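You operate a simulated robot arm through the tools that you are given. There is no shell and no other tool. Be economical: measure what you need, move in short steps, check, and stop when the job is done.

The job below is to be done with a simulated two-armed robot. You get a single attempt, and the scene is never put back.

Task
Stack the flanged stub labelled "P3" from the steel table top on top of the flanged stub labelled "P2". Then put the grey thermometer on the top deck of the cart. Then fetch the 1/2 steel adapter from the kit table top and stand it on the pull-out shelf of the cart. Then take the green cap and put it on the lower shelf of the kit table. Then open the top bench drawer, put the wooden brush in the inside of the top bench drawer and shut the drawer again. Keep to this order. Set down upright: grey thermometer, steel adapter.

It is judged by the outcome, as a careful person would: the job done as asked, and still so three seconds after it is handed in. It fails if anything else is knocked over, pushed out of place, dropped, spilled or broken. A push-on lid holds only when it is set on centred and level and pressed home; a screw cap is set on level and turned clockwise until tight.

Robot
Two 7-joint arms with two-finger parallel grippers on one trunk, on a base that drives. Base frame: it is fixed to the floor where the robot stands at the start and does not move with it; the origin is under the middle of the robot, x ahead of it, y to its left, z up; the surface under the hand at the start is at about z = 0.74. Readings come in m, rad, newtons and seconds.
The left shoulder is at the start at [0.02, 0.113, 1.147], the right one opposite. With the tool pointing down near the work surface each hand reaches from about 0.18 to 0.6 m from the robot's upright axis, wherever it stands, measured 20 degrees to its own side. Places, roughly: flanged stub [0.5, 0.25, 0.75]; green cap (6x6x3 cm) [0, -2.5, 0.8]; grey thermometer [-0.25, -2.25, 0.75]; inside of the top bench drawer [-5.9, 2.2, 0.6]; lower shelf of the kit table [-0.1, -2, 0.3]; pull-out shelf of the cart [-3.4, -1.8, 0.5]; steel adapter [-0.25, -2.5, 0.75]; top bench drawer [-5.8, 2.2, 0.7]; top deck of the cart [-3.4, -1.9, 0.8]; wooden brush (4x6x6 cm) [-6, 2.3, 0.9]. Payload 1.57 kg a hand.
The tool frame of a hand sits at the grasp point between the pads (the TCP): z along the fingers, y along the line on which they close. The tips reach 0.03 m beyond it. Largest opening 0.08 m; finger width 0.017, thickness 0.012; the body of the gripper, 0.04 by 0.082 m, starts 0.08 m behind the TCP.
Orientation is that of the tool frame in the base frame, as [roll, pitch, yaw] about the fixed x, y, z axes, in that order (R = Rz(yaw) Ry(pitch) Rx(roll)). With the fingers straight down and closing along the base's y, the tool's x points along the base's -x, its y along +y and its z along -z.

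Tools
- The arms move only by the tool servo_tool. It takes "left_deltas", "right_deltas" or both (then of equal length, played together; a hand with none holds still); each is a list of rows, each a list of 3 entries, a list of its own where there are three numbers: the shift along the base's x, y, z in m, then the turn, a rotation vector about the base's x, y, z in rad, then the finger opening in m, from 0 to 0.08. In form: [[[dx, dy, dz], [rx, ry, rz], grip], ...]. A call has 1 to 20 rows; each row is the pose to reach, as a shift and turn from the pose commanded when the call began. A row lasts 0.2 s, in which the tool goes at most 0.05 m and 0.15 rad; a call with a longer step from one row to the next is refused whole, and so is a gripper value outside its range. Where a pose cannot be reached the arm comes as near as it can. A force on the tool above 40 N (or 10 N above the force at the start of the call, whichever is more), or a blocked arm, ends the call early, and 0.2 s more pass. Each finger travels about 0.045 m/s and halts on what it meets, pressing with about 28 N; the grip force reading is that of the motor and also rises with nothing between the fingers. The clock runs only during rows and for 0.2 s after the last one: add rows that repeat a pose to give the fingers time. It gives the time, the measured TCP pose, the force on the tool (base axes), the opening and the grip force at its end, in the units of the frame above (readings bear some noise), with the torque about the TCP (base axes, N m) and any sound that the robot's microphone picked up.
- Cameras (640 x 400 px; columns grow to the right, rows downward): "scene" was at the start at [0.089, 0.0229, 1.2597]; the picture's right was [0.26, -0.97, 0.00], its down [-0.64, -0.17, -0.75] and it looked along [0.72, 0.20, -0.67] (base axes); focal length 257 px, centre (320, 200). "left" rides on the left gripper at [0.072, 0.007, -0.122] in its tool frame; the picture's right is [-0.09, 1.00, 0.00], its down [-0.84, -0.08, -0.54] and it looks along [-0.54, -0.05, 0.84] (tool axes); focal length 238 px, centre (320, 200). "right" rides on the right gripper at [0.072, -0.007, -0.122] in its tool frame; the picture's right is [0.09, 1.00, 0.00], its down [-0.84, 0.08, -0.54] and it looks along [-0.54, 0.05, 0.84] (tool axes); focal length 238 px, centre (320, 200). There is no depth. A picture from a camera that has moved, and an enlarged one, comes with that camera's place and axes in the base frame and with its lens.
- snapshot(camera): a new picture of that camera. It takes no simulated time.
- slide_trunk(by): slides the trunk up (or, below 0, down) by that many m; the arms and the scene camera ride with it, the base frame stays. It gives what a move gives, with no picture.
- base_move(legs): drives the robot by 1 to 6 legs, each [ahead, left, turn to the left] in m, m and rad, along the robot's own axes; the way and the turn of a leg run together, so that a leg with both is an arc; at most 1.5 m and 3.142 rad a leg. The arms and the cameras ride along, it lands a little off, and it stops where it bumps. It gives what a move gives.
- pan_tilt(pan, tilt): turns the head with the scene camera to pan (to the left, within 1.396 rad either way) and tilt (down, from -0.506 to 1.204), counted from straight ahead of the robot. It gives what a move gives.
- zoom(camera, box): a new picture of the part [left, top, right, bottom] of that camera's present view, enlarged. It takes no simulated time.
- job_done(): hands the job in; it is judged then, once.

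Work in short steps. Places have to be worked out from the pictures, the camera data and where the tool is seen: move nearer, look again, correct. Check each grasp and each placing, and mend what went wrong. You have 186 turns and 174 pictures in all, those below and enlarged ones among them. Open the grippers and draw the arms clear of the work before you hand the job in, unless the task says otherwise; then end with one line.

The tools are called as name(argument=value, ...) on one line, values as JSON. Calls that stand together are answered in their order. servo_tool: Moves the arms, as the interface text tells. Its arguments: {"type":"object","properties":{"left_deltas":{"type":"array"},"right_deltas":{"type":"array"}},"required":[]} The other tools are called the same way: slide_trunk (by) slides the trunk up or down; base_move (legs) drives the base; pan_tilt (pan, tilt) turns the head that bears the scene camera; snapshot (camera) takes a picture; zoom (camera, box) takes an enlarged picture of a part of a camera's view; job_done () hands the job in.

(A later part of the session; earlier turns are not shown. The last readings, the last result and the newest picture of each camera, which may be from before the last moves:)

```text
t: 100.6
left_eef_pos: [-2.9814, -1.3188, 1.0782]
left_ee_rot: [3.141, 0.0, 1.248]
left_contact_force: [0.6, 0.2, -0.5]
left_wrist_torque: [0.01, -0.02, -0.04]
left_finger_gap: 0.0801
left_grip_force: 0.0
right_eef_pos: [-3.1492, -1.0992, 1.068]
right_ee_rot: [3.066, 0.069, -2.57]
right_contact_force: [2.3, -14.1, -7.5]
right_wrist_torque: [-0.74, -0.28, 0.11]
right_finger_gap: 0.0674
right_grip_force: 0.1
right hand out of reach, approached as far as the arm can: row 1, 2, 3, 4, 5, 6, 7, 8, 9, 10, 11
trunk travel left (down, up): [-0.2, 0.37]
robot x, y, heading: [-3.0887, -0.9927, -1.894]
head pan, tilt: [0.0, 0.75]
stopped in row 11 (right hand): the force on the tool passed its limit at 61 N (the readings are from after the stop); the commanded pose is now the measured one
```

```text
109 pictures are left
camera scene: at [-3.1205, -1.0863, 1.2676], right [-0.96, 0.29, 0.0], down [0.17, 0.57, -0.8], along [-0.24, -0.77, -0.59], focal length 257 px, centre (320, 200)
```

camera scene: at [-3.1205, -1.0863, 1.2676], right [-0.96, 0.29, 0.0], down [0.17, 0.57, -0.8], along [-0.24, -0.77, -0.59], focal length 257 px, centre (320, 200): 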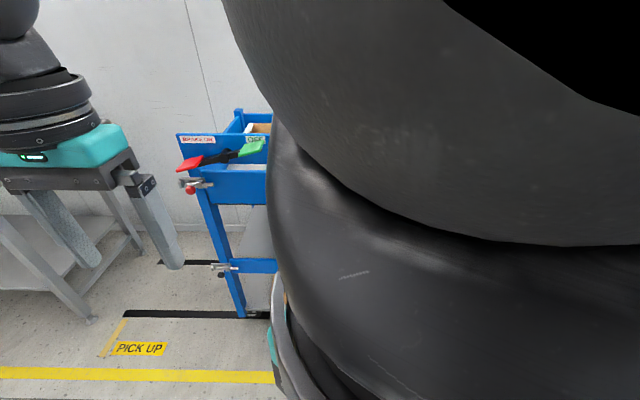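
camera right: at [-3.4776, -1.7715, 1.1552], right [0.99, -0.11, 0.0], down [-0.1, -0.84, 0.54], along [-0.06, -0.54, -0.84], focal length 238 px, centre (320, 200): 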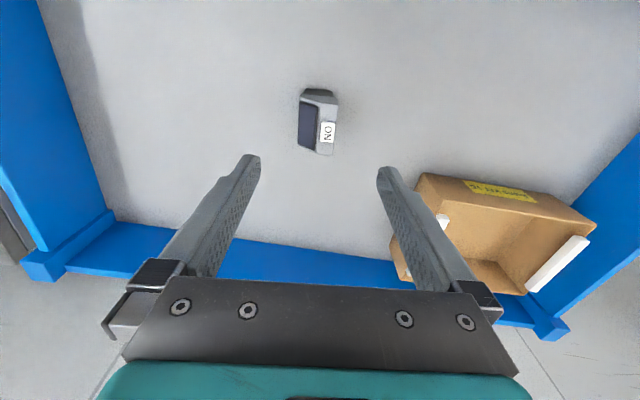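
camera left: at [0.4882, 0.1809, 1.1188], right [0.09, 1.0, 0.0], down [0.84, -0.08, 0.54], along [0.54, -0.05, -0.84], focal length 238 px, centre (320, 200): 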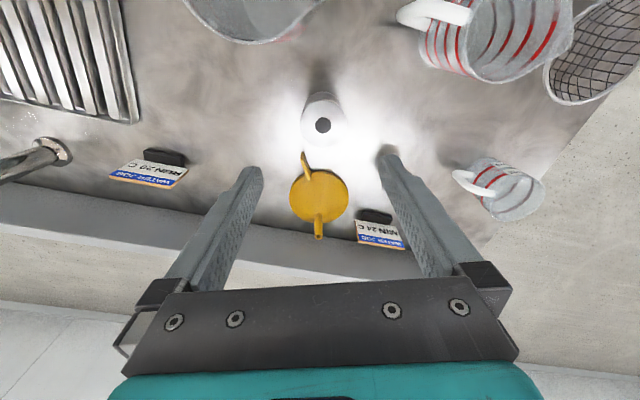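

The hand folded toward the robot's own body and touched it. I back out: outward first, unwinding the turn in small steps.

servo_tool(right_deltas=[[[-0.012, -0.02, -0.01], [0, 0, -0.05], 0.07], [[-0.024, -0.04, -0.02], [0, 0, -0.15], 0.07], [[-0.036, -0.06, -0.03], [0, 0, -0.25], 0.07], [[-0.05, -0.08, -0.03], [0, 0, -0.35], 0.07], [[-0.065, -0.1, -0.03], [0, 0, -0.45], 0.07], [[-0.08, -0.12, -0.03], [0, 0, -0.55], 0.07]])

snapshot(camera="scene")

```text
t: 102.0
left_eef_pos: [-2.982, -1.319, 1.0792]
left_ee_rot: [3.141, 0.0, 1.249]
left_contact_force: [0.7, 0.6, -0.4]
left_wrist_torque: [0.01, -0.04, 0.03]
left_finger_gap: 0.0803
left_grip_force: 0.1
right_eef_pos: [-3.1942, -1.1721, 1.0449]
right_ee_rot: [3.07, 0.072, -3.118]
right_contact_force: [-0.3, -0.1, -0.5]
right_wrist_torque: [-0.01, 0.04, 0.0]
right_finger_gap: 0.0701
right_grip_force: 0.1
right hand out of reach, approached as far as the arm can: row 1, 2, 3, 4, 5, 6
trunk travel left (down, up): [-0.2, 0.37]
robot x, y, heading: [-3.0875, -0.9951, -1.892]
head pan, tilt: [0.0, 0.75]
```

```text
108 pictures are left
camera scene: at [-3.121, -1.0814, 1.2578], right [-0.95, 0.32, 0.0], down [0.22, 0.65, -0.73], along [-0.23, -0.69, -0.68], focal length 257 px, centre (320, 200)
```

scene: 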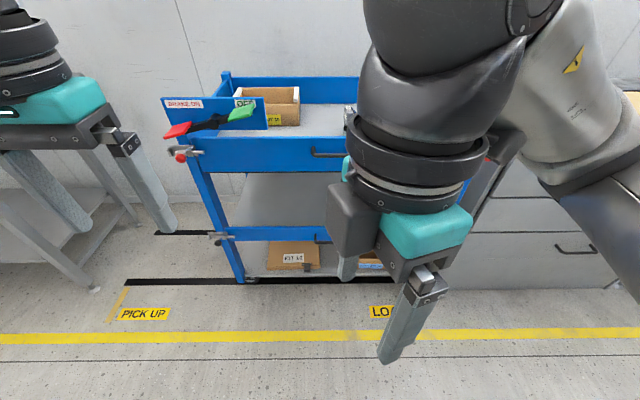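

The hand is free again and the head camera is back in place. I unwind to the original orientation.

servo_tool(right_deltas=[[[-0.01, -0.01, 0.005], [0, 0, -0.14], 0.08], [[-0.02, -0.02, 0.01], [0, 0, -0.28], 0.08], [[-0.03, -0.03, 0.015], [0, 0, -0.42], 0.08], [[-0.04, -0.04, 0.02], [0, 0, -0.56], 0.08], [[-0.05, -0.05, 0.03], [0, 0, -0.7], 0.08], [[-0.06, -0.06, 0.03], [0, 0, -0.84], 0.08], [[-0.07, -0.07, 0.03], [0, 0, -0.98], 0.08], [[-0.08, -0.08, 0.03], [0, 0, -1.12], 0.08], [[-0.08, -0.09, 0.03], [0, 0, -1.26], 0.08], [[-0.08, -0.1, 0.03], [0, 0, -1.4], 0.08], [[-0.08, -0.1, 0.03], [0, 0, -1.54], 0.08], [[-0.08, -0.1, 0.03], [0, 0, -1.68], 0.08], [[-0.08, -0.1, 0.03], [0, 0, -1.82], 0.08], [[-0.08, -0.1, 0.03], [0, 0, -1.917], 0.08], [[-0.08, -0.1, 0.03], [0, 0, -1.917], 0.08]])

```text
t: 105.2
left_eef_pos: [-2.9815, -1.318, 1.0772]
left_ee_rot: [3.141, 0.0, 1.248]
left_contact_force: [-0.6, -0.2, 0.8]
left_wrist_torque: [0.0, -0.01, -0.01]
left_finger_gap: 0.0801
left_grip_force: 0.0
right_eef_pos: [-3.2719, -1.2725, 1.0757]
right_ee_rot: [3.069, 0.07, 1.253]
right_contact_force: [-0.7, -0.6, -0.5]
right_wrist_torque: [0.01, -0.01, -0.02]
right_finger_gap: 0.08
right_grip_force: 0.1
trunk travel left (down, up): [-0.2, 0.37]
robot x, y, heading: [-3.0875, -0.9942, -1.89]
head pan, tilt: [0.0, 0.75]
```

I level the hand, move it further out where there is room, and try turning the other way in a short test.

servo_tool(right_deltas=[[[-0.03, -0.025, 0], [0.045, 0.023, 0], 0.08], [[-0.06, -0.05, 0], [0.089, 0.047, 0], 0.08], [[-0.093, -0.073, 0], [0.089, 0.047, 0], 0.08], [[-0.093, -0.073, 0], [0.089, 0.047, 0], 0.08]])

servo_tool(right_deltas=[[[0, 0, 0], [0, 0, -0.14], 0.08], [[0, 0, 0], [0, 0, -0.28], 0.08], [[0, 0, 0], [0, 0, -0.42], 0.08], [[0, 0, 0], [0, 0, -0.56], 0.08], [[0, 0, 0], [0, 0, -0.7], 0.08], [[0, 0, 0], [0, 0, -0.84], 0.08], [[0, 0, 0], [0, 0, -0.98], 0.08], [[0, 0, 0], [0, 0, -1.12], 0.08], [[0, 0, 0], [0, 0, -1.26], 0.08], [[0, 0, 0], [0, 0, -1.4], 0.08], [[0, 0, 0], [0, 0, -1.54], 0.08]])

snapshot(camera="scene")

```text
t: 106.2
left_eef_pos: [-2.9818, -1.3185, 1.0783]
left_ee_rot: [-3.141, 0.0, 1.248]
left_contact_force: [0.0, -0.1, -0.8]
left_wrist_torque: [0.01, -0.04, 0.02]
left_finger_gap: 0.0797
left_grip_force: 0.0
right_eef_pos: [-3.3661, -1.3448, 1.0765]
right_ee_rot: [-3.139, 0.001, 1.256]
right_contact_force: [-0.2, -0.1, -0.6]
right_wrist_torque: [0.03, 0.01, 0.01]
right_finger_gap: 0.08
right_grip_force: 0.1
trunk travel left (down, up): [-0.2, 0.37]
robot x, y, heading: [-3.087, -0.9966, -1.898]
head pan, tilt: [0.0, 0.75]
```

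```text
t: 108.6
left_eef_pos: [-2.9815, -1.3176, 1.0787]
left_ee_rot: [3.141, 0.0, 1.249]
left_contact_force: [-0.8, 0.6, -0.7]
left_wrist_torque: [-0.02, -0.04, 0.0]
left_finger_gap: 0.0799
left_grip_force: 0.1
right_eef_pos: [-3.3648, -1.3455, 1.0759]
right_ee_rot: [3.141, 0.002, -0.286]
right_contact_force: [0.0, -0.2, 0.4]
right_wrist_torque: [-0.02, -0.03, 0.0]
right_finger_gap: 0.08
right_grip_force: 0.1
trunk travel left (down, up): [-0.2, 0.37]
robot x, y, heading: [-3.0902, -0.9961, -1.89]
head pan, tilt: [0.0, 0.75]
```

```text
107 pictures are left
camera scene: at [-3.1209, -1.0813, 1.2578], right [-0.95, 0.32, 0.0], down [0.22, 0.65, -0.73], along [-0.23, -0.69, -0.68], focal length 257 px, centre (320, 200)
```

scene: 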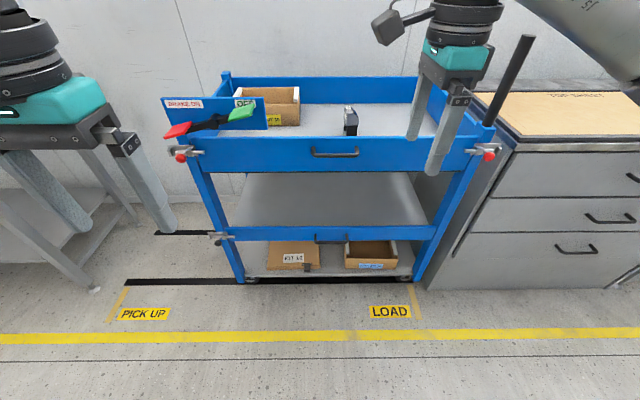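

That turn went exactly. I continue toward the full half turn.

servo_tool(right_deltas=[[[0, 0, 0], [0, 0, -0.14], 0.08], [[0, 0, 0], [0, 0, -0.28], 0.08], [[0, 0, 0], [0, 0, -0.42], 0.08], [[0, 0, 0], [0, 0, -0.56], 0.08], [[0, 0, 0], [0, 0, -0.7], 0.08], [[0, 0, 0], [0, 0, -0.84], 0.08]])

servo_tool(right_deltas=[[[0, 0, 0], [0, 0, -0.14], 0.08], [[0, 0, 0], [0, 0, -0.28], 0.08], [[0, 0, 0], [0, 0, -0.42], 0.08], [[0, 0, 0], [0, 0, -0.56], 0.08], [[0, 0, 0], [0, 0, -0.7], 0.08], [[0, 0, 0], [0, 0, -0.78], 0.08]])

snapshot(camera="scene")

```text
t: 110.0
left_eef_pos: [-2.9822, -1.3177, 1.0794]
left_ee_rot: [-3.14, 0.001, 1.247]
left_contact_force: [-0.1, -0.6, -0.1]
left_wrist_torque: [0.05, -0.02, 0.01]
left_finger_gap: 0.0802
left_grip_force: 0.0
right_eef_pos: [-3.3649, -1.3442, 1.0754]
right_ee_rot: [-3.141, 0.001, -1.127]
right_contact_force: [1.1, -0.2, 0.5]
right_wrist_torque: [0.01, 0.04, 0.0]
right_finger_gap: 0.0799
right_grip_force: 0.0
trunk travel left (down, up): [-0.2, 0.37]
robot x, y, heading: [-3.0904, -0.9942, -1.894]
head pan, tilt: [0.0, 0.75]
```

```text
t: 111.4
left_eef_pos: [-2.9812, -1.319, 1.0781]
left_ee_rot: [-3.141, 0.001, 1.249]
left_contact_force: [-0.3, 0.5, -0.4]
left_wrist_torque: [0.01, 0.02, 0.01]
left_finger_gap: 0.08
left_grip_force: 0.0
right_eef_pos: [-3.3649, -1.3453, 1.0758]
right_ee_rot: [-3.141, 0.003, -1.908]
right_contact_force: [0.7, -1.0, 0.1]
right_wrist_torque: [0.02, 0.01, 0.02]
right_finger_gap: 0.08
right_grip_force: 0.0
trunk travel left (down, up): [-0.2, 0.37]
robot x, y, heading: [-3.0906, -0.9891, -1.894]
head pan, tilt: [0.0, 0.75]
```

```text
106 pictures are left
camera scene: at [-3.1209, -1.0813, 1.2578], right [-0.95, 0.32, 0.0], down [0.22, 0.65, -0.73], along [-0.23, -0.69, -0.68], focal length 257 px, centre (320, 200)
```

scene: 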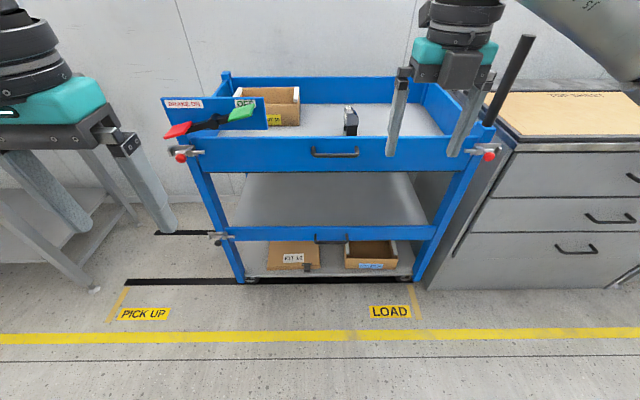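

The hand is flipped cleanly. Now I test a 45° forward tilt.

servo_tool(right_deltas=[[[0, 0, 0], [-0.133, 0.0444, 0], 0.08], [[0, 0, 0], [-0.266, 0.0888, 0], 0.08], [[0, 0, 0], [-0.398, 0.133, 0], 0.08], [[0, 0, 0], [-0.531, 0.178, 0], 0.08], [[0, 0, 0], [-0.664, 0.222, 0], 0.08], [[0, 0, 0], [-0.74, 0.248, 0], 0.08], [[0, 0, 0], [-0.74, 0.248, 0], 0.08]])

snapshot(camera="scene")

snapshot(camera="right")

```text
t: 113.0
left_eef_pos: [-2.9819, -1.3186, 1.0791]
left_ee_rot: [-3.141, 0.0, 1.248]
left_contact_force: [-0.7, -0.4, 0.4]
left_wrist_torque: [0.0, -0.01, 0.02]
left_finger_gap: 0.0802
left_grip_force: 0.1
right_eef_pos: [-3.3639, -1.3448, 1.0774]
right_ee_rot: [-3.13, -0.78, -1.908]
right_contact_force: [0.4, -0.2, 0.4]
right_wrist_torque: [0.0, 0.0, 0.02]
right_finger_gap: 0.0798
right_grip_force: 0.0
trunk travel left (down, up): [-0.2, 0.37]
robot x, y, heading: [-3.0884, -0.9941, -1.897]
head pan, tilt: [0.0, 0.75]
```

```text
105 pictures are left
camera scene: at [-3.1209, -1.0813, 1.2578], right [-0.95, 0.32, 0.0], down [0.22, 0.65, -0.73], along [-0.23, -0.69, -0.68], focal length 257 px, centre (320, 200)
```

scene: 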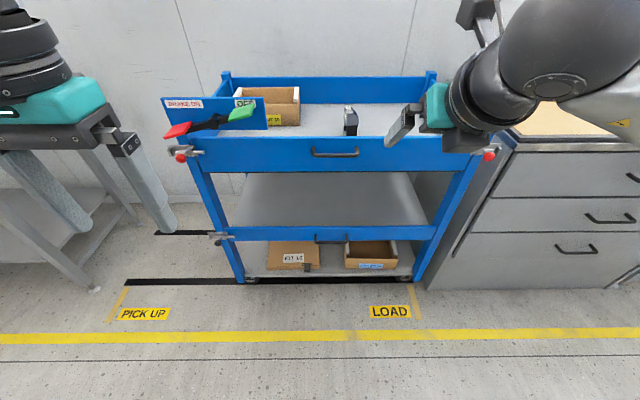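

```text
104 pictures are left
camera right: at [-3.3487, -1.3134, 1.2134], right [-0.96, 0.26, 0.06], down [0.25, 0.95, -0.2], along [-0.11, -0.18, -0.98], focal length 238 px, centre (320, 200)
```

right: 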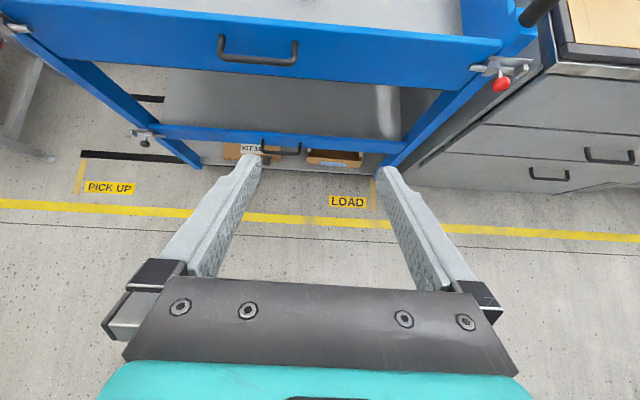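

The tilt works. I keep this hand pose and drive back to the kit table, stopping short of the adapter's corner.

base_move(legs=[[-0.1, 0, 0], [0, 0, 1.564], [1.3, 0, 0], [0.9, 0, 0], [0, -0.32, 0]])

snapshot(camera="scene")

snapshot(camera="right")

```text
t: 130.1
left_eef_pos: [-0.7606, -1.796, 1.0782]
left_ee_rot: [3.14, 0.001, 2.827]
left_contact_force: [-0.3, -0.3, -0.3]
left_wrist_torque: [0.05, -0.01, 0.04]
left_finger_gap: 0.08
left_grip_force: 0.1
right_eef_pos: [-0.7313, -2.1778, 1.0767]
right_ee_rot: [-3.129, -0.778, -0.33]
right_contact_force: [-0.2, -0.1, 0.1]
right_wrist_torque: [0.01, 0.05, -0.01]
right_finger_gap: 0.0801
right_grip_force: 0.0
trunk travel left (down, up): [-0.2, 0.37]
robot x, y, heading: [-1.0818, -1.9066, -0.315]
head pan, tilt: [0.0, 0.75]
```

```text
103 pictures are left
camera scene: at [-0.9985, -1.9347, 1.2578], right [-0.31, -0.95, 0.0], down [-0.65, 0.21, -0.73], along [0.7, -0.23, -0.68], focal length 257 px, centre (320, 200)
```

scene: 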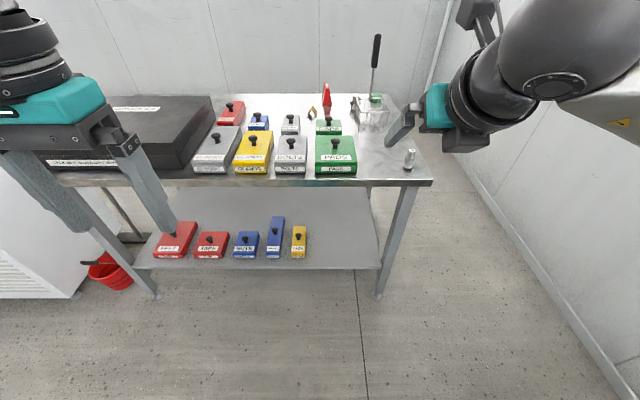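

```text
102 pictures are left
camera right: at [-0.7635, -2.1621, 1.2134], right [-0.25, -0.97, 0.06], down [-0.95, 0.24, -0.2], along [0.18, -0.1, -0.98], focal length 238 px, centre (320, 200)
```

right: 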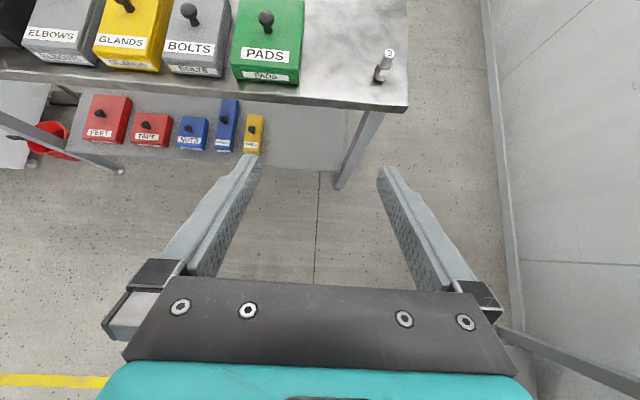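

The adapter's top is confirmed at (-0.467, -2.392). I drive in to the working position.

base_move(legs=[[0, -0.113, 0], [0.22, 0, 0]])

snapshot(camera="right")

snapshot(camera="scene")

```text
t: 132.6
left_eef_pos: [-0.5812, -1.9683, 1.0778]
left_ee_rot: [3.14, 0.0, 2.832]
left_contact_force: [-0.2, -0.2, 0.6]
left_wrist_torque: [0.01, -0.02, -0.01]
left_finger_gap: 0.0801
left_grip_force: 0.0
right_eef_pos: [-0.5491, -2.3513, 1.0757]
right_ee_rot: [-3.13, -0.776, -0.324]
right_contact_force: [0.5, -0.7, 0.7]
right_wrist_torque: [-0.01, 0.02, -0.02]
right_finger_gap: 0.0802
right_grip_force: 0.2
trunk travel left (down, up): [-0.2, 0.37]
robot x, y, heading: [-0.9061, -2.0822, -0.308]
head pan, tilt: [0.0, 0.75]
```

```text
101 pictures are left
camera right: at [-0.5807, -2.3347, 1.2133], right [-0.25, -0.97, 0.06], down [-0.95, 0.23, -0.2], along [0.18, -0.1, -0.98], focal length 238 px, centre (320, 200)
```

right: 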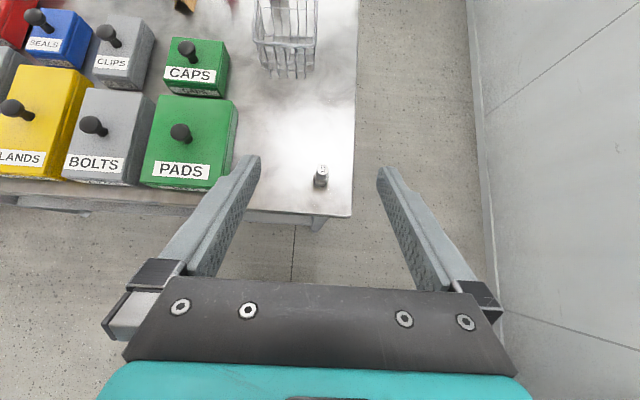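

```text
100 pictures are left
camera scene: at [-0.8166, -2.1084, 1.2578], right [-0.3, -0.95, 0.0], down [-0.65, 0.21, -0.73], along [0.7, -0.22, -0.68], focal length 257 px, centre (320, 200)
```

scene: 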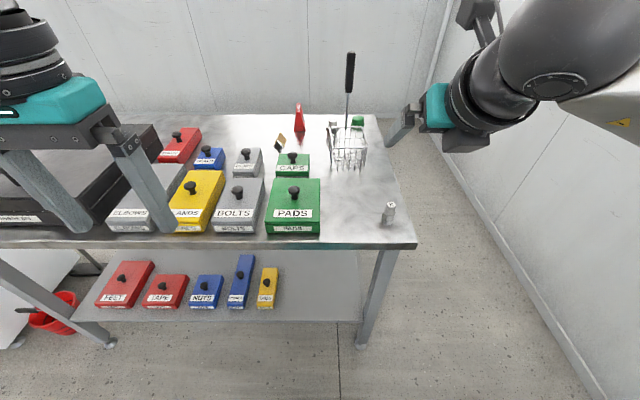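

I zoom on the adapter in both cameras for a precise fix.

zoom(camera="right", box=[300, 150, 350, 200])

zoom(camera="scene", box=[365, 190, 415, 240])

```text
8.00 times, centred on (325, 175) of right
camera zoom: at [-0.5807, -2.3347, 1.2133], right [-0.25, -0.97, 0.06], down [-0.95, 0.23, -0.2], along [0.18, -0.1, -0.98], focal length 1907 px, centre (280, 400)
```

zoom: 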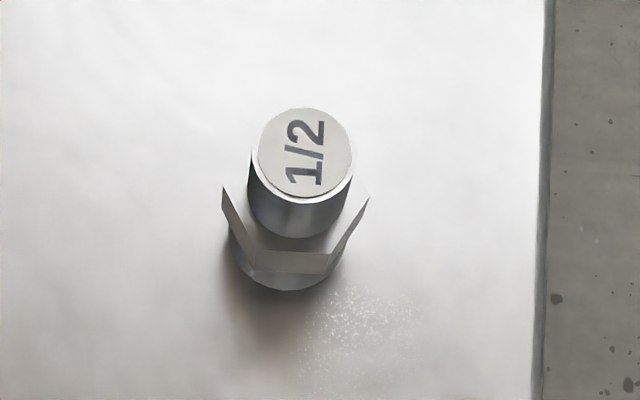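

```text
8.00 times, centred on (390, 215) of scene
camera zoom: at [-0.8166, -2.1084, 1.2578], right [-0.3, -0.95, 0.0], down [-0.65, 0.21, -0.73], along [0.7, -0.22, -0.68], focal length 2057 px, centre (-240, 80)
```

zoom: 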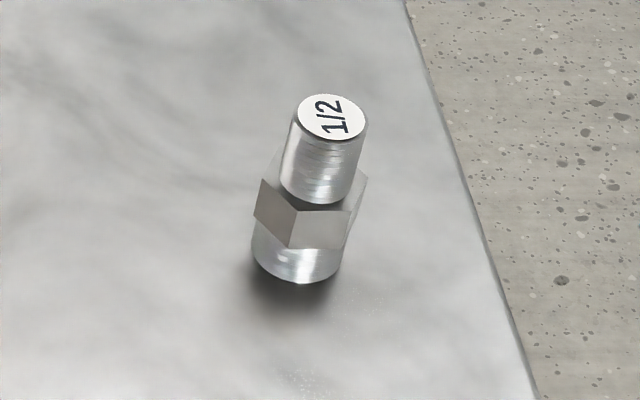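

Fix: adapter top (-0.469, -2.3865, 0.859), table at 0.799, upper cylinder about 20 mm wide above the hex. I'll pinch the upper cylinder with the fingertips at 45°, so I go to a stand-off 0.10 m back along the tool line.

servo_tool(right_deltas=[[[0, -0.002, -0.035], [0, 0, 0], 0.08], [[0, -0.004, -0.07], [0, 0, 0], 0.08], [[0, -0.006, -0.105], [0, 0, 0], 0.08], [[-0.001, -0.008, -0.1427], [0, 0, 0], 0.08], [[-0.001, -0.008, -0.1427], [0, 0, 0], 0.08]])

snapshot(camera="right")

snapshot(camera="scene")

```text
t: 133.8
left_eef_pos: [-0.5808, -1.9687, 1.0782]
left_ee_rot: [3.141, 0.0, 2.832]
left_contact_force: [0.1, -0.8, -0.3]
left_wrist_torque: [-0.02, -0.02, 0.0]
left_finger_gap: 0.0801
left_grip_force: 0.1
right_eef_pos: [-0.5508, -2.3607, 0.9346]
right_ee_rot: [-3.131, -0.78, -0.324]
right_contact_force: [-0.2, -0.2, -0.9]
right_wrist_torque: [-0.01, -0.04, 0.05]
right_finger_gap: 0.0801
right_grip_force: 0.0
trunk travel left (down, up): [-0.2, 0.37]
robot x, y, heading: [-0.9044, -2.0817, -0.304]
head pan, tilt: [0.0, 0.75]
```

```text
97 pictures are left
camera right: at [-0.5828, -2.3448, 1.071], right [-0.25, -0.97, 0.06], down [-0.95, 0.23, -0.2], along [0.18, -0.1, -0.98], focal length 238 px, centre (320, 200)
```

right: 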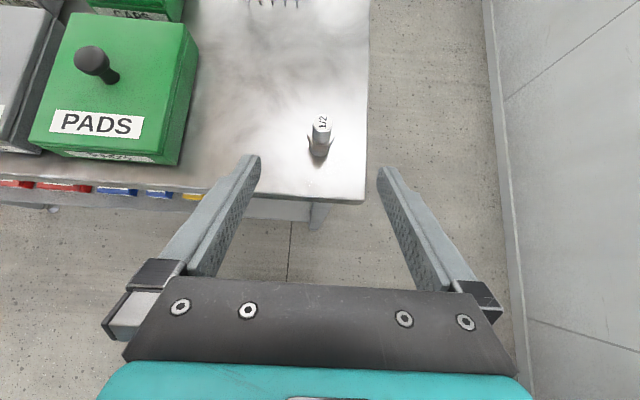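

```text
96 pictures are left
camera scene: at [-0.8172, -2.1082, 1.2579], right [-0.3, -0.95, 0.0], down [-0.65, 0.21, -0.73], along [0.7, -0.22, -0.68], focal length 257 px, centre (320, 200)
```

scene: 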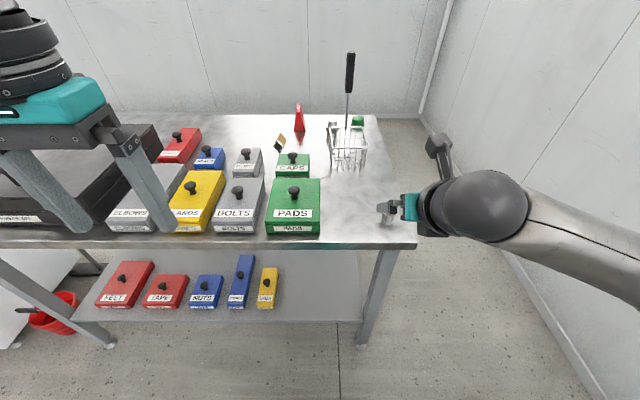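

Still consistent. I slide along the tool line to the adapter, leaving the fingers open for one check.

servo_tool(right_deltas=[[[0.022, -0.007, -0.024], [0, 0, 0], 0.08], [[0.044, -0.014, -0.048], [0, 0, 0], 0.08], [[0.067, -0.021, -0.073], [0, 0, 0], 0.08], [[0.067, -0.021, -0.073], [0, 0, 0], 0.08]])

zoom(camera="right", box=[220, 100, 420, 240])

zoom(camera="scene", box=[350, 170, 450, 260])

```text
t: 134.8
left_eef_pos: [-0.5813, -1.9686, 1.0793]
left_ee_rot: [3.141, 0.001, 2.832]
left_contact_force: [0.5, 0.1, -0.5]
left_wrist_torque: [-0.01, 0.04, 0.02]
left_finger_gap: 0.0799
left_grip_force: 0.0
right_eef_pos: [-0.4815, -2.3804, 0.8595]
right_ee_rot: [-3.131, -0.779, -0.323]
right_contact_force: [-0.3, -0.2, 0.5]
right_wrist_torque: [-0.04, -0.03, -0.03]
right_finger_gap: 0.0802
right_grip_force: 0.0
trunk travel left (down, up): [-0.2, 0.37]
robot x, y, heading: [-0.9038, -2.0816, -0.306]
head pan, tilt: [0.0, 0.75]
```

```text
2.86 times, centred on (320, 170) of right
camera zoom: at [-0.514, -2.3631, 0.9968], right [-0.25, -0.97, 0.06], down [-0.95, 0.23, -0.2], along [0.18, -0.1, -0.98], focal length 681 px, centre (320, 286)
```

zoom: 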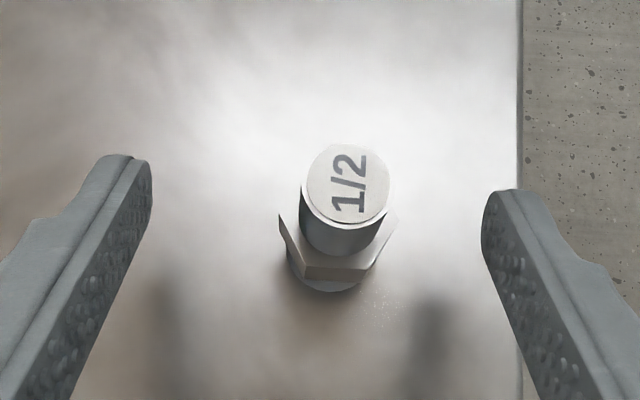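

```text
4.44 times, centred on (400, 215) of scene
camera zoom: at [-0.8172, -2.1083, 1.2578], right [-0.3, -0.95, 0.0], down [-0.65, 0.21, -0.73], along [0.7, -0.22, -0.68], focal length 1143 px, centre (-36, 133)
```

zoom: 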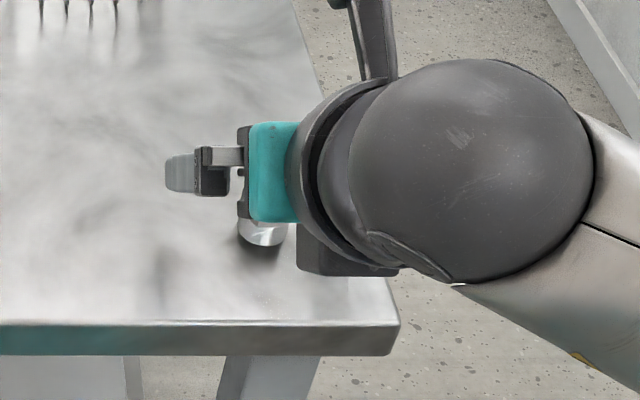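

The adapter sits about 5 mm right of the finger midline. I shift the hand, then close gently on the upper cylinder.

servo_tool(right_deltas=[[[0, -0.0055, 0], [0, 0, 0], 0.08], [[0, -0.0055, 0], [0, 0, 0], 0.05], [[0, -0.0055, 0], [0, 0, 0], 0.03], [[0, -0.0055, 0], [0, 0, 0], 0.012], [[0, -0.0055, 0], [0, 0, 0], 0.01], [[0, -0.0055, 0], [0, 0, 0], 0.01], [[0, -0.0055, 0], [0, 0, 0], 0.01], [[0, -0.0055, 0], [0, 0, 0], 0.01], [[0, -0.0055, 0], [0, 0, 0], 0.01], [[0, -0.0055, 0], [0, 0, 0], 0.01]])

zoom(camera="right", box=[220, 100, 420, 240])

```text
t: 137.0
left_eef_pos: [-0.5816, -1.9693, 1.0786]
left_ee_rot: [3.141, 0.0, 2.833]
left_contact_force: [0.9, -0.5, 0.0]
left_wrist_torque: [-0.01, -0.02, -0.01]
left_finger_gap: 0.0798
left_grip_force: 0.1
right_eef_pos: [-0.4842, -2.385, 0.861]
right_ee_rot: [-3.132, -0.779, -0.325]
right_contact_force: [-0.1, -0.8, 0.0]
right_wrist_torque: [-0.03, -0.01, 0.02]
right_finger_gap: 0.0192
right_grip_force: 28.8
trunk travel left (down, up): [-0.2, 0.37]
robot x, y, heading: [-0.9036, -2.0834, -0.307]
head pan, tilt: [0.0, 0.75]
```

```text
2.86 times, centred on (320, 170) of right
camera zoom: at [-0.5152, -2.3684, 0.998], right [-0.25, -0.97, 0.06], down [-0.95, 0.23, -0.2], along [0.18, -0.1, -0.98], focal length 681 px, centre (320, 286)
```

zoom: 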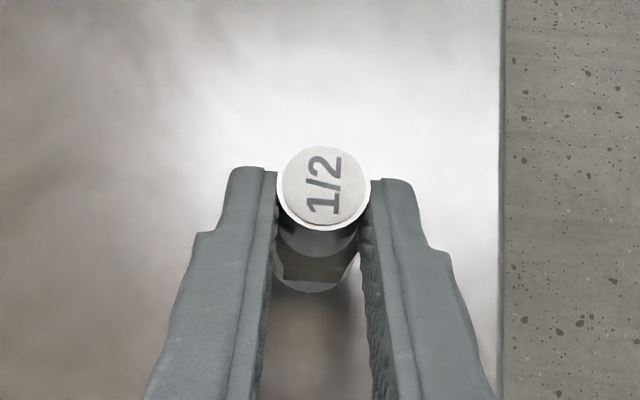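

Gripped at 0.0192 on the cylinder. I lift straight up and check that it stays upright.

servo_tool(right_deltas=[[[0, 0, 0.03], [0, 0, 0], 0.01], [[0, 0, 0.07], [0, 0, 0], 0.01], [[0, 0, 0.11], [0, 0, 0], 0.01], [[-0.03, 0.01, 0.14], [0, 0, 0], 0.01], [[-0.065, 0.02, 0.17], [0, 0, 0], 0.01], [[-0.065, 0.02, 0.17], [0, 0, 0], 0.01]])

zoom(camera="right", box=[220, 100, 420, 240])

zoom(camera="scene", box=[350, 70, 490, 190])

```text
t: 138.4
left_eef_pos: [-0.5815, -1.9684, 1.079]
left_ee_rot: [3.14, 0.0, 2.833]
left_contact_force: [-0.4, 0.9, 0.8]
left_wrist_torque: [-0.02, -0.01, -0.01]
left_finger_gap: 0.0802
left_grip_force: 0.0
right_eef_pos: [-0.5487, -2.3637, 1.0288]
right_ee_rot: [-3.131, -0.778, -0.324]
right_contact_force: [-0.1, 0.0, 0.0]
right_wrist_torque: [0.0, 0.04, 0.0]
right_finger_gap: 0.0191
right_grip_force: 28.1
trunk travel left (down, up): [-0.2, 0.37]
robot x, y, heading: [-0.9048, -2.0807, -0.31]
head pan, tilt: [0.0, 0.75]
```

```text
2.86 times, centred on (320, 170) of right
camera zoom: at [-0.5797, -2.3478, 1.168], right [-0.25, -0.97, 0.06], down [-0.95, 0.23, -0.2], along [0.18, -0.1, -0.98], focal length 681 px, centre (320, 286)
```

zoom: 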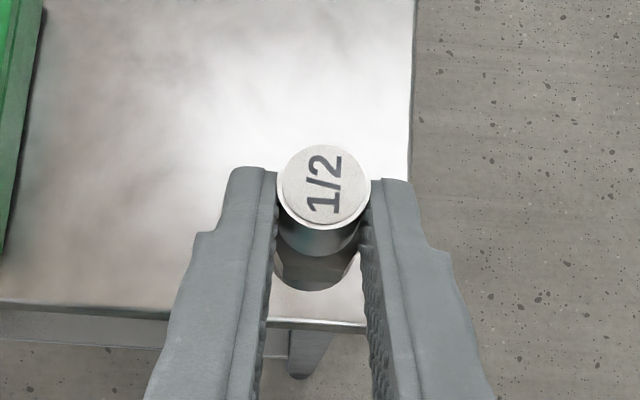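

```text
3.33 times, centred on (420, 130) of scene
camera zoom: at [-0.8171, -2.1083, 1.2578], right [-0.3, -0.95, 0.0], down [-0.65, 0.21, -0.73], along [0.7, -0.22, -0.68], focal length 857 px, centre (-13, 433)
```

zoom: 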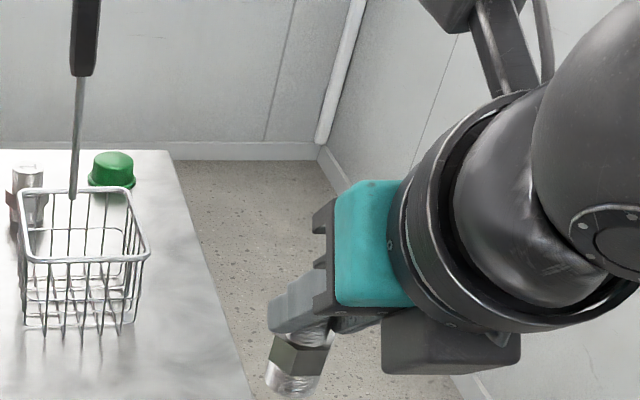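

The adapter is held. I back off along the earlier lane and turn to face the cart again.

base_move(legs=[[-0.25, 0, 0], [0, 0.35, 0], [-1.05, 0, 0], [-1.0, 0, 0], [0, 0, -1.585]])

snapshot(camera="scene")

zoom(camera="right", box=[220, 100, 420, 240])

```text
t: 155.8
left_eef_pos: [-2.8794, -1.3771, 1.0788]
left_ee_rot: [-3.141, 0.0, 1.262]
left_contact_force: [-0.1, -0.1, -0.5]
left_wrist_torque: [0.0, -0.01, 0.0]
left_finger_gap: 0.0799
left_grip_force: 0.0
right_eef_pos: [-3.2757, -1.4117, 1.0313]
right_ee_rot: [-3.131, -0.779, -1.892]
right_contact_force: [0.0, -0.2, -0.5]
right_wrist_torque: [0.03, 0.0, -0.02]
right_finger_gap: 0.0192
right_grip_force: 28.1
trunk travel left (down, up): [-0.2, 0.37]
robot x, y, heading: [-2.9913, -1.0558, -1.881]
head pan, tilt: [0.0, 0.75]
```

```text
90 pictures are left
camera scene: at [-3.0225, -1.142, 1.2578], right [-0.95, 0.3, 0.0], down [0.21, 0.65, -0.73], along [-0.22, -0.7, -0.68], focal length 257 px, centre (320, 200)
```

scene: 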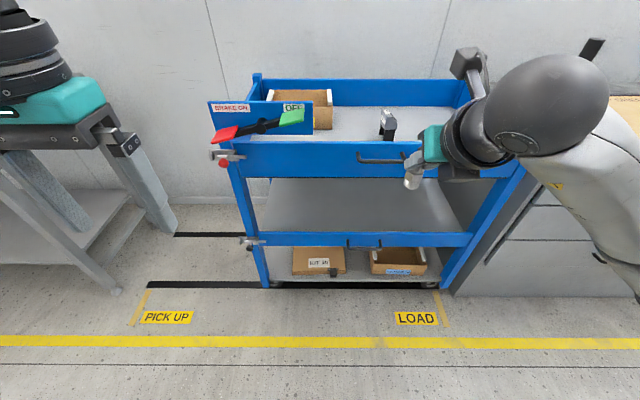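

```text
2.86 times, centred on (320, 170) of right
camera zoom: at [-3.2602, -1.3793, 1.1677], right [-0.97, 0.25, 0.06], down [0.23, 0.95, -0.2], along [-0.1, -0.18, -0.98], focal length 681 px, centre (320, 286)
```

zoom: 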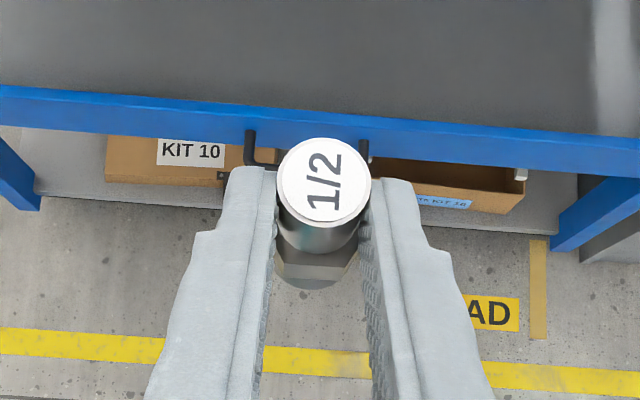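

The adapter is still seated. The camera on top of the hand limits headroom, so I'll enter the shelf nearly horizontal and tilt back down once inside. First I strafe into line and lower the trunk.

base_move(legs=[[0, -0.1485, -0.014]])

slide_trunk(by=-0.2)

snapshot(camera="scene")

snapshot(camera="right")

```text
t: 157.2
left_eef_pos: [-3.0203, -1.3344, 1.0787]
left_ee_rot: [3.142, 0.0, 1.249]
left_contact_force: [-1.1, -0.4, 0.3]
left_wrist_torque: [0.04, -0.07, 0.02]
left_finger_gap: 0.0798
left_grip_force: 0.0
right_eef_pos: [-3.4161, -1.3621, 1.0306]
right_ee_rot: [-3.131, -0.779, -1.906]
right_contact_force: [-0.1, 0.5, 0.0]
right_wrist_torque: [0.01, -0.01, -0.01]
right_finger_gap: 0.0192
right_grip_force: 27.8
trunk travel left (down, up): [-0.2, 0.37]
robot x, y, heading: [-3.1282, -1.0114, -1.891]
head pan, tilt: [0.0, 0.75]
```

```text
t: 159.3
left_eef_pos: [-3.0204, -1.3347, 0.879]
left_ee_rot: [3.141, 0.0, 1.249]
left_contact_force: [0.2, 0.6, 1.1]
left_wrist_torque: [0.01, 0.02, 0.02]
left_finger_gap: 0.08
left_grip_force: 0.1
right_eef_pos: [-3.4155, -1.3633, 0.831]
right_ee_rot: [-3.132, -0.779, -1.907]
right_contact_force: [0.2, -0.6, -0.2]
right_wrist_torque: [0.07, -0.01, -0.01]
right_finger_gap: 0.0193
right_grip_force: 28.1
trunk travel left (down, up): [0.0, 0.57]
robot x, y, heading: [-3.1281, -1.0087, -1.89]
head pan, tilt: [0.0, 0.75]
```

```text
88 pictures are left
camera scene: at [-3.1592, -1.0974, 1.0579], right [-0.95, 0.32, 0.0], down [0.22, 0.65, -0.73], along [-0.23, -0.69, -0.68], focal length 257 px, centre (320, 200)
```

scene: 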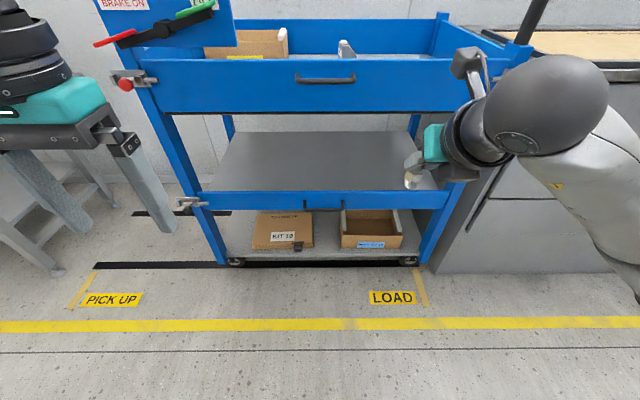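

```text
87 pictures are left
camera right: at [-3.3998, -1.3316, 0.9678], right [-0.96, 0.26, 0.06], down [0.24, 0.95, -0.2], along [-0.11, -0.18, -0.98], focal length 238 px, centre (320, 200)
```

right: 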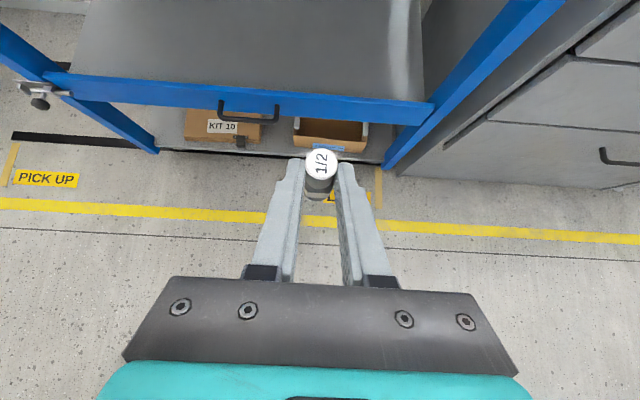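

The slot spans about z 0.55 (lip top) to 0.79, and the lip's front face lies 0.24 m ahead of the hand. I lower the hand to 0.615 while raising the tool toward horizontal.

servo_tool(right_deltas=[[[0, 0, -0.04], [-0.0913, 0.0318, 0], 0.01], [[0, 0, -0.08], [-0.1825, 0.0637, 0], 0.01], [[0, 0, -0.12], [-0.2738, 0.0955, 0], 0.01], [[0, 0, -0.16], [-0.365, 0.1273, 0], 0.01], [[0, 0, -0.19], [-0.4563, 0.159, 0], 0.01], [[0, 0, -0.215], [-0.5475, 0.191, 0], 0.01], [[0, 0, -0.215], [-0.5475, 0.191, 0], 0.01]])

snapshot(camera="scene")

snapshot(camera="right")

```text
t: 160.9
left_eef_pos: [-3.0195, -1.3343, 0.8793]
left_ee_rot: [3.141, 0.0, 1.251]
left_contact_force: [-1.2, 0.3, -0.2]
left_wrist_torque: [-0.03, -0.01, 0.02]
left_finger_gap: 0.0795
left_grip_force: 0.0
right_eef_pos: [-3.417, -1.3629, 0.7584]
right_ee_rot: [-3.132, -0.947, -1.909]
right_contact_force: [0.1, 0.5, -1.1]
right_wrist_torque: [0.03, 0.01, 0.03]
right_finger_gap: 0.0191
right_grip_force: 28.0
right hand out of reach, approached as far as the arm can: row 2, 3, 4, 5, 6, 7
trunk travel left (down, up): [0.0, 0.57]
robot x, y, heading: [-3.128, -1.0104, -1.895]
head pan, tilt: [0.0, 0.75]
```

```text
86 pictures are left
camera scene: at [-3.1592, -1.0974, 1.0578], right [-0.95, 0.32, 0.0], down [0.22, 0.65, -0.73], along [-0.23, -0.69, -0.68], focal length 257 px, centre (320, 200)
```

scene: 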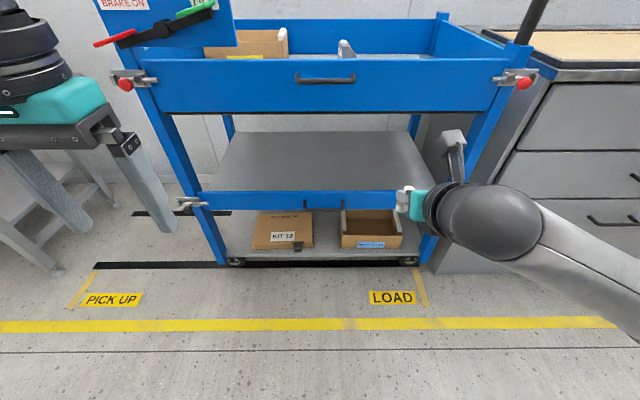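

```text
85 pictures are left
camera right: at [-3.3937, -1.3103, 0.8872], right [-0.96, 0.27, 0.07], down [0.23, 0.9, -0.36], along [-0.16, -0.33, -0.93], focal length 238 px, centre (320, 200)
```

right: 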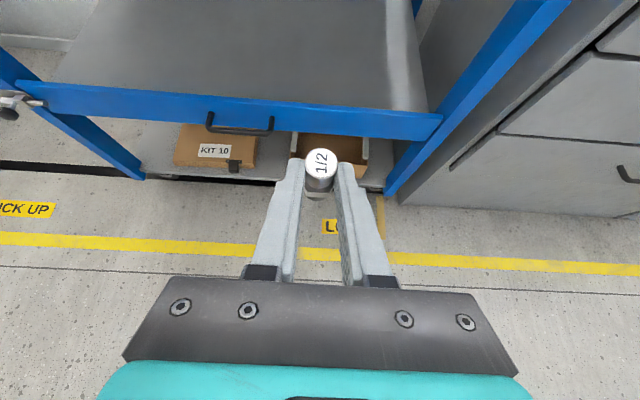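

The arm stops short at z 0.758 with about 54° of tilt, being too near the body. I reach forward 0.1 m to free the wrist.

servo_tool(right_deltas=[[[-0.011, -0.032, 0], [0, 0, 0], 0.01], [[-0.022, -0.064, 0], [0, 0, 0], 0.01], [[-0.032, -0.095, 0], [0, 0, 0], 0.01], [[-0.032, -0.095, 0], [0, 0, 0], 0.01]])

```text
t: 161.9
left_eef_pos: [-3.0195, -1.3339, 0.8786]
left_ee_rot: [3.141, 0.0, 1.25]
left_contact_force: [0.1, -0.1, -0.4]
left_wrist_torque: [-0.03, 0.01, 0.01]
left_finger_gap: 0.0798
left_grip_force: 0.0
right_eef_pos: [-3.4509, -1.4565, 0.7583]
right_ee_rot: [-3.132, -0.949, -1.905]
right_contact_force: [-0.6, -0.3, -0.2]
right_wrist_torque: [0.02, -0.03, 0.0]
right_finger_gap: 0.0194
right_grip_force: 28.4
trunk travel left (down, up): [0.0, 0.57]
robot x, y, heading: [-3.1264, -1.012, -1.892]
head pan, tilt: [0.0, 0.75]
```

Now I try again from further out: lower 0.14 m and tilt 0.4 rad more.

servo_tool(right_deltas=[[[0, 0, -0.035], [-0.08, 0.028, 0], 0.01], [[0, 0, -0.07], [-0.16, 0.056, 0], 0.01], [[0, 0, -0.105], [-0.24, 0.084, 0], 0.01], [[0, 0, -0.143], [-0.32, 0.112, 0], 0.01], [[0, 0, -0.143], [-0.387, 0.135, 0], 0.01], [[0, 0, -0.143], [-0.387, 0.135, 0], 0.01]])

snapshot(camera="scene")

```text
t: 163.3
left_eef_pos: [-3.019, -1.3355, 0.8795]
left_ee_rot: [-3.141, 0.0, 1.25]
left_contact_force: [0.2, -0.3, -0.3]
left_wrist_torque: [0.01, 0.02, -0.01]
left_finger_gap: 0.08
left_grip_force: 0.1
right_eef_pos: [-3.4521, -1.4557, 0.7484]
right_ee_rot: [3.127, -1.033, -1.864]
right_contact_force: [-0.4, -0.6, -1.3]
right_wrist_torque: [0.0, 0.01, -0.02]
right_finger_gap: 0.0191
right_grip_force: 28.1
right hand out of reach, approached as far as the arm can: row 1, 2, 3, 4, 5, 6
trunk travel left (down, up): [0.0, 0.57]
robot x, y, heading: [-3.1274, -1.0067, -1.891]
head pan, tilt: [0.0, 0.75]
```

```text
84 pictures are left
camera scene: at [-3.1592, -1.0974, 1.0578], right [-0.95, 0.32, 0.0], down [0.22, 0.65, -0.73], along [-0.23, -0.69, -0.68], focal length 257 px, centre (320, 200)
```

scene: 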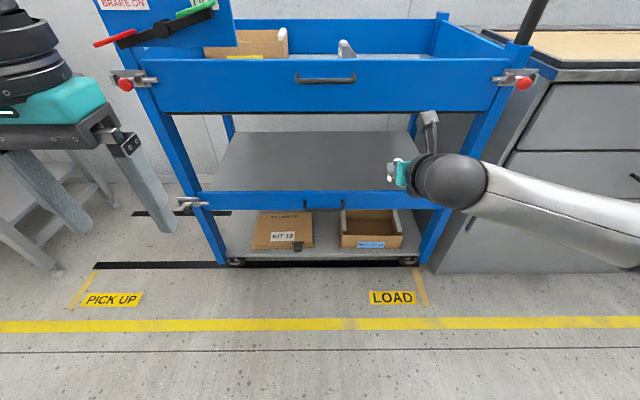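

In this flipped pose the arm cannot go low enough. I test whether an unflipped hand (the left one, free now) can reach low with a 45° tilt; that would also work if the adapter goes just behind the lip.

servo_tool(left_deltas=[[[-0.01, -0.03, -0.03], [-0.123, 0.041, 0], 0.08], [[-0.02, -0.06, -0.06], [-0.246, 0.082, 0], 0.08], [[-0.03, -0.09, -0.09], [-0.369, 0.124, 0], 0.08], [[-0.03, -0.09, -0.13], [-0.493, 0.165, 0], 0.08], [[-0.03, -0.09, -0.17], [-0.616, 0.206, 0], 0.08], [[-0.03, -0.09, -0.21], [-0.739, 0.247, 0], 0.08], [[-0.03, -0.09, -0.25], [-0.739, 0.247, 0], 0.08], [[-0.03, -0.09, -0.29], [-0.739, 0.247, 0], 0.08], [[-0.03, -0.09, -0.33], [-0.739, 0.247, 0], 0.08], [[-0.03, -0.09, -0.34], [-0.739, 0.247, 0], 0.08]])

snapshot(camera="scene")

snapshot(camera="left")

```text
t: 165.5
left_eef_pos: [-3.0484, -1.4252, 0.5405]
left_ee_rot: [-3.141, 0.78, 1.25]
left_contact_force: [-0.1, -0.8, 1.0]
left_wrist_torque: [0.03, 0.03, 0.0]
left_finger_gap: 0.0801
left_grip_force: 0.0
right_eef_pos: [-3.4519, -1.4568, 0.7482]
right_ee_rot: [3.127, -1.031, -1.865]
right_contact_force: [0.1, -0.2, -1.5]
right_wrist_torque: [0.0, -0.04, 0.01]
right_finger_gap: 0.0195
right_grip_force: 27.6
trunk travel left (down, up): [0.0, 0.57]
robot x, y, heading: [-3.1283, -1.0074, -1.891]
head pan, tilt: [0.0, 0.75]
```

```text
83 pictures are left
camera scene: at [-3.1592, -1.0974, 1.0578], right [-0.95, 0.32, 0.0], down [0.22, 0.65, -0.73], along [-0.23, -0.69, -0.68], focal length 257 px, centre (320, 200)
```

scene: 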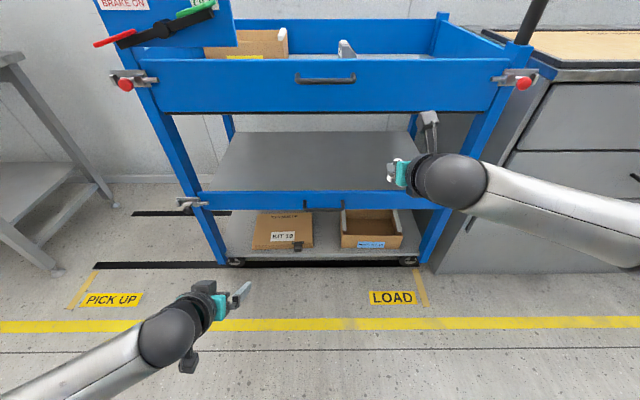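

```text
82 pictures are left
camera left: at [-2.9985, -1.2976, 0.576], right [0.92, -0.38, 0.06], down [-0.14, -0.18, 0.97], along [-0.36, -0.91, -0.22], focal length 238 px, centre (320, 200)
```

left: 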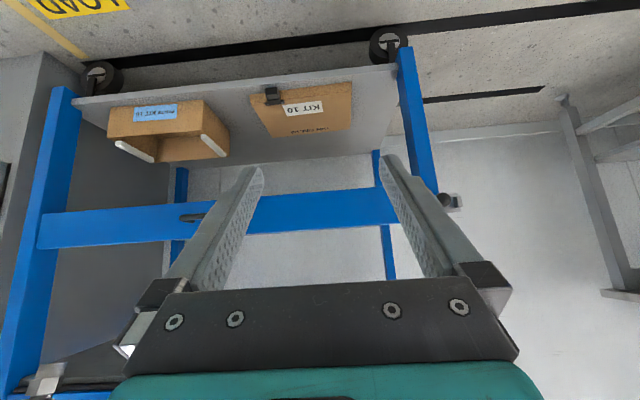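

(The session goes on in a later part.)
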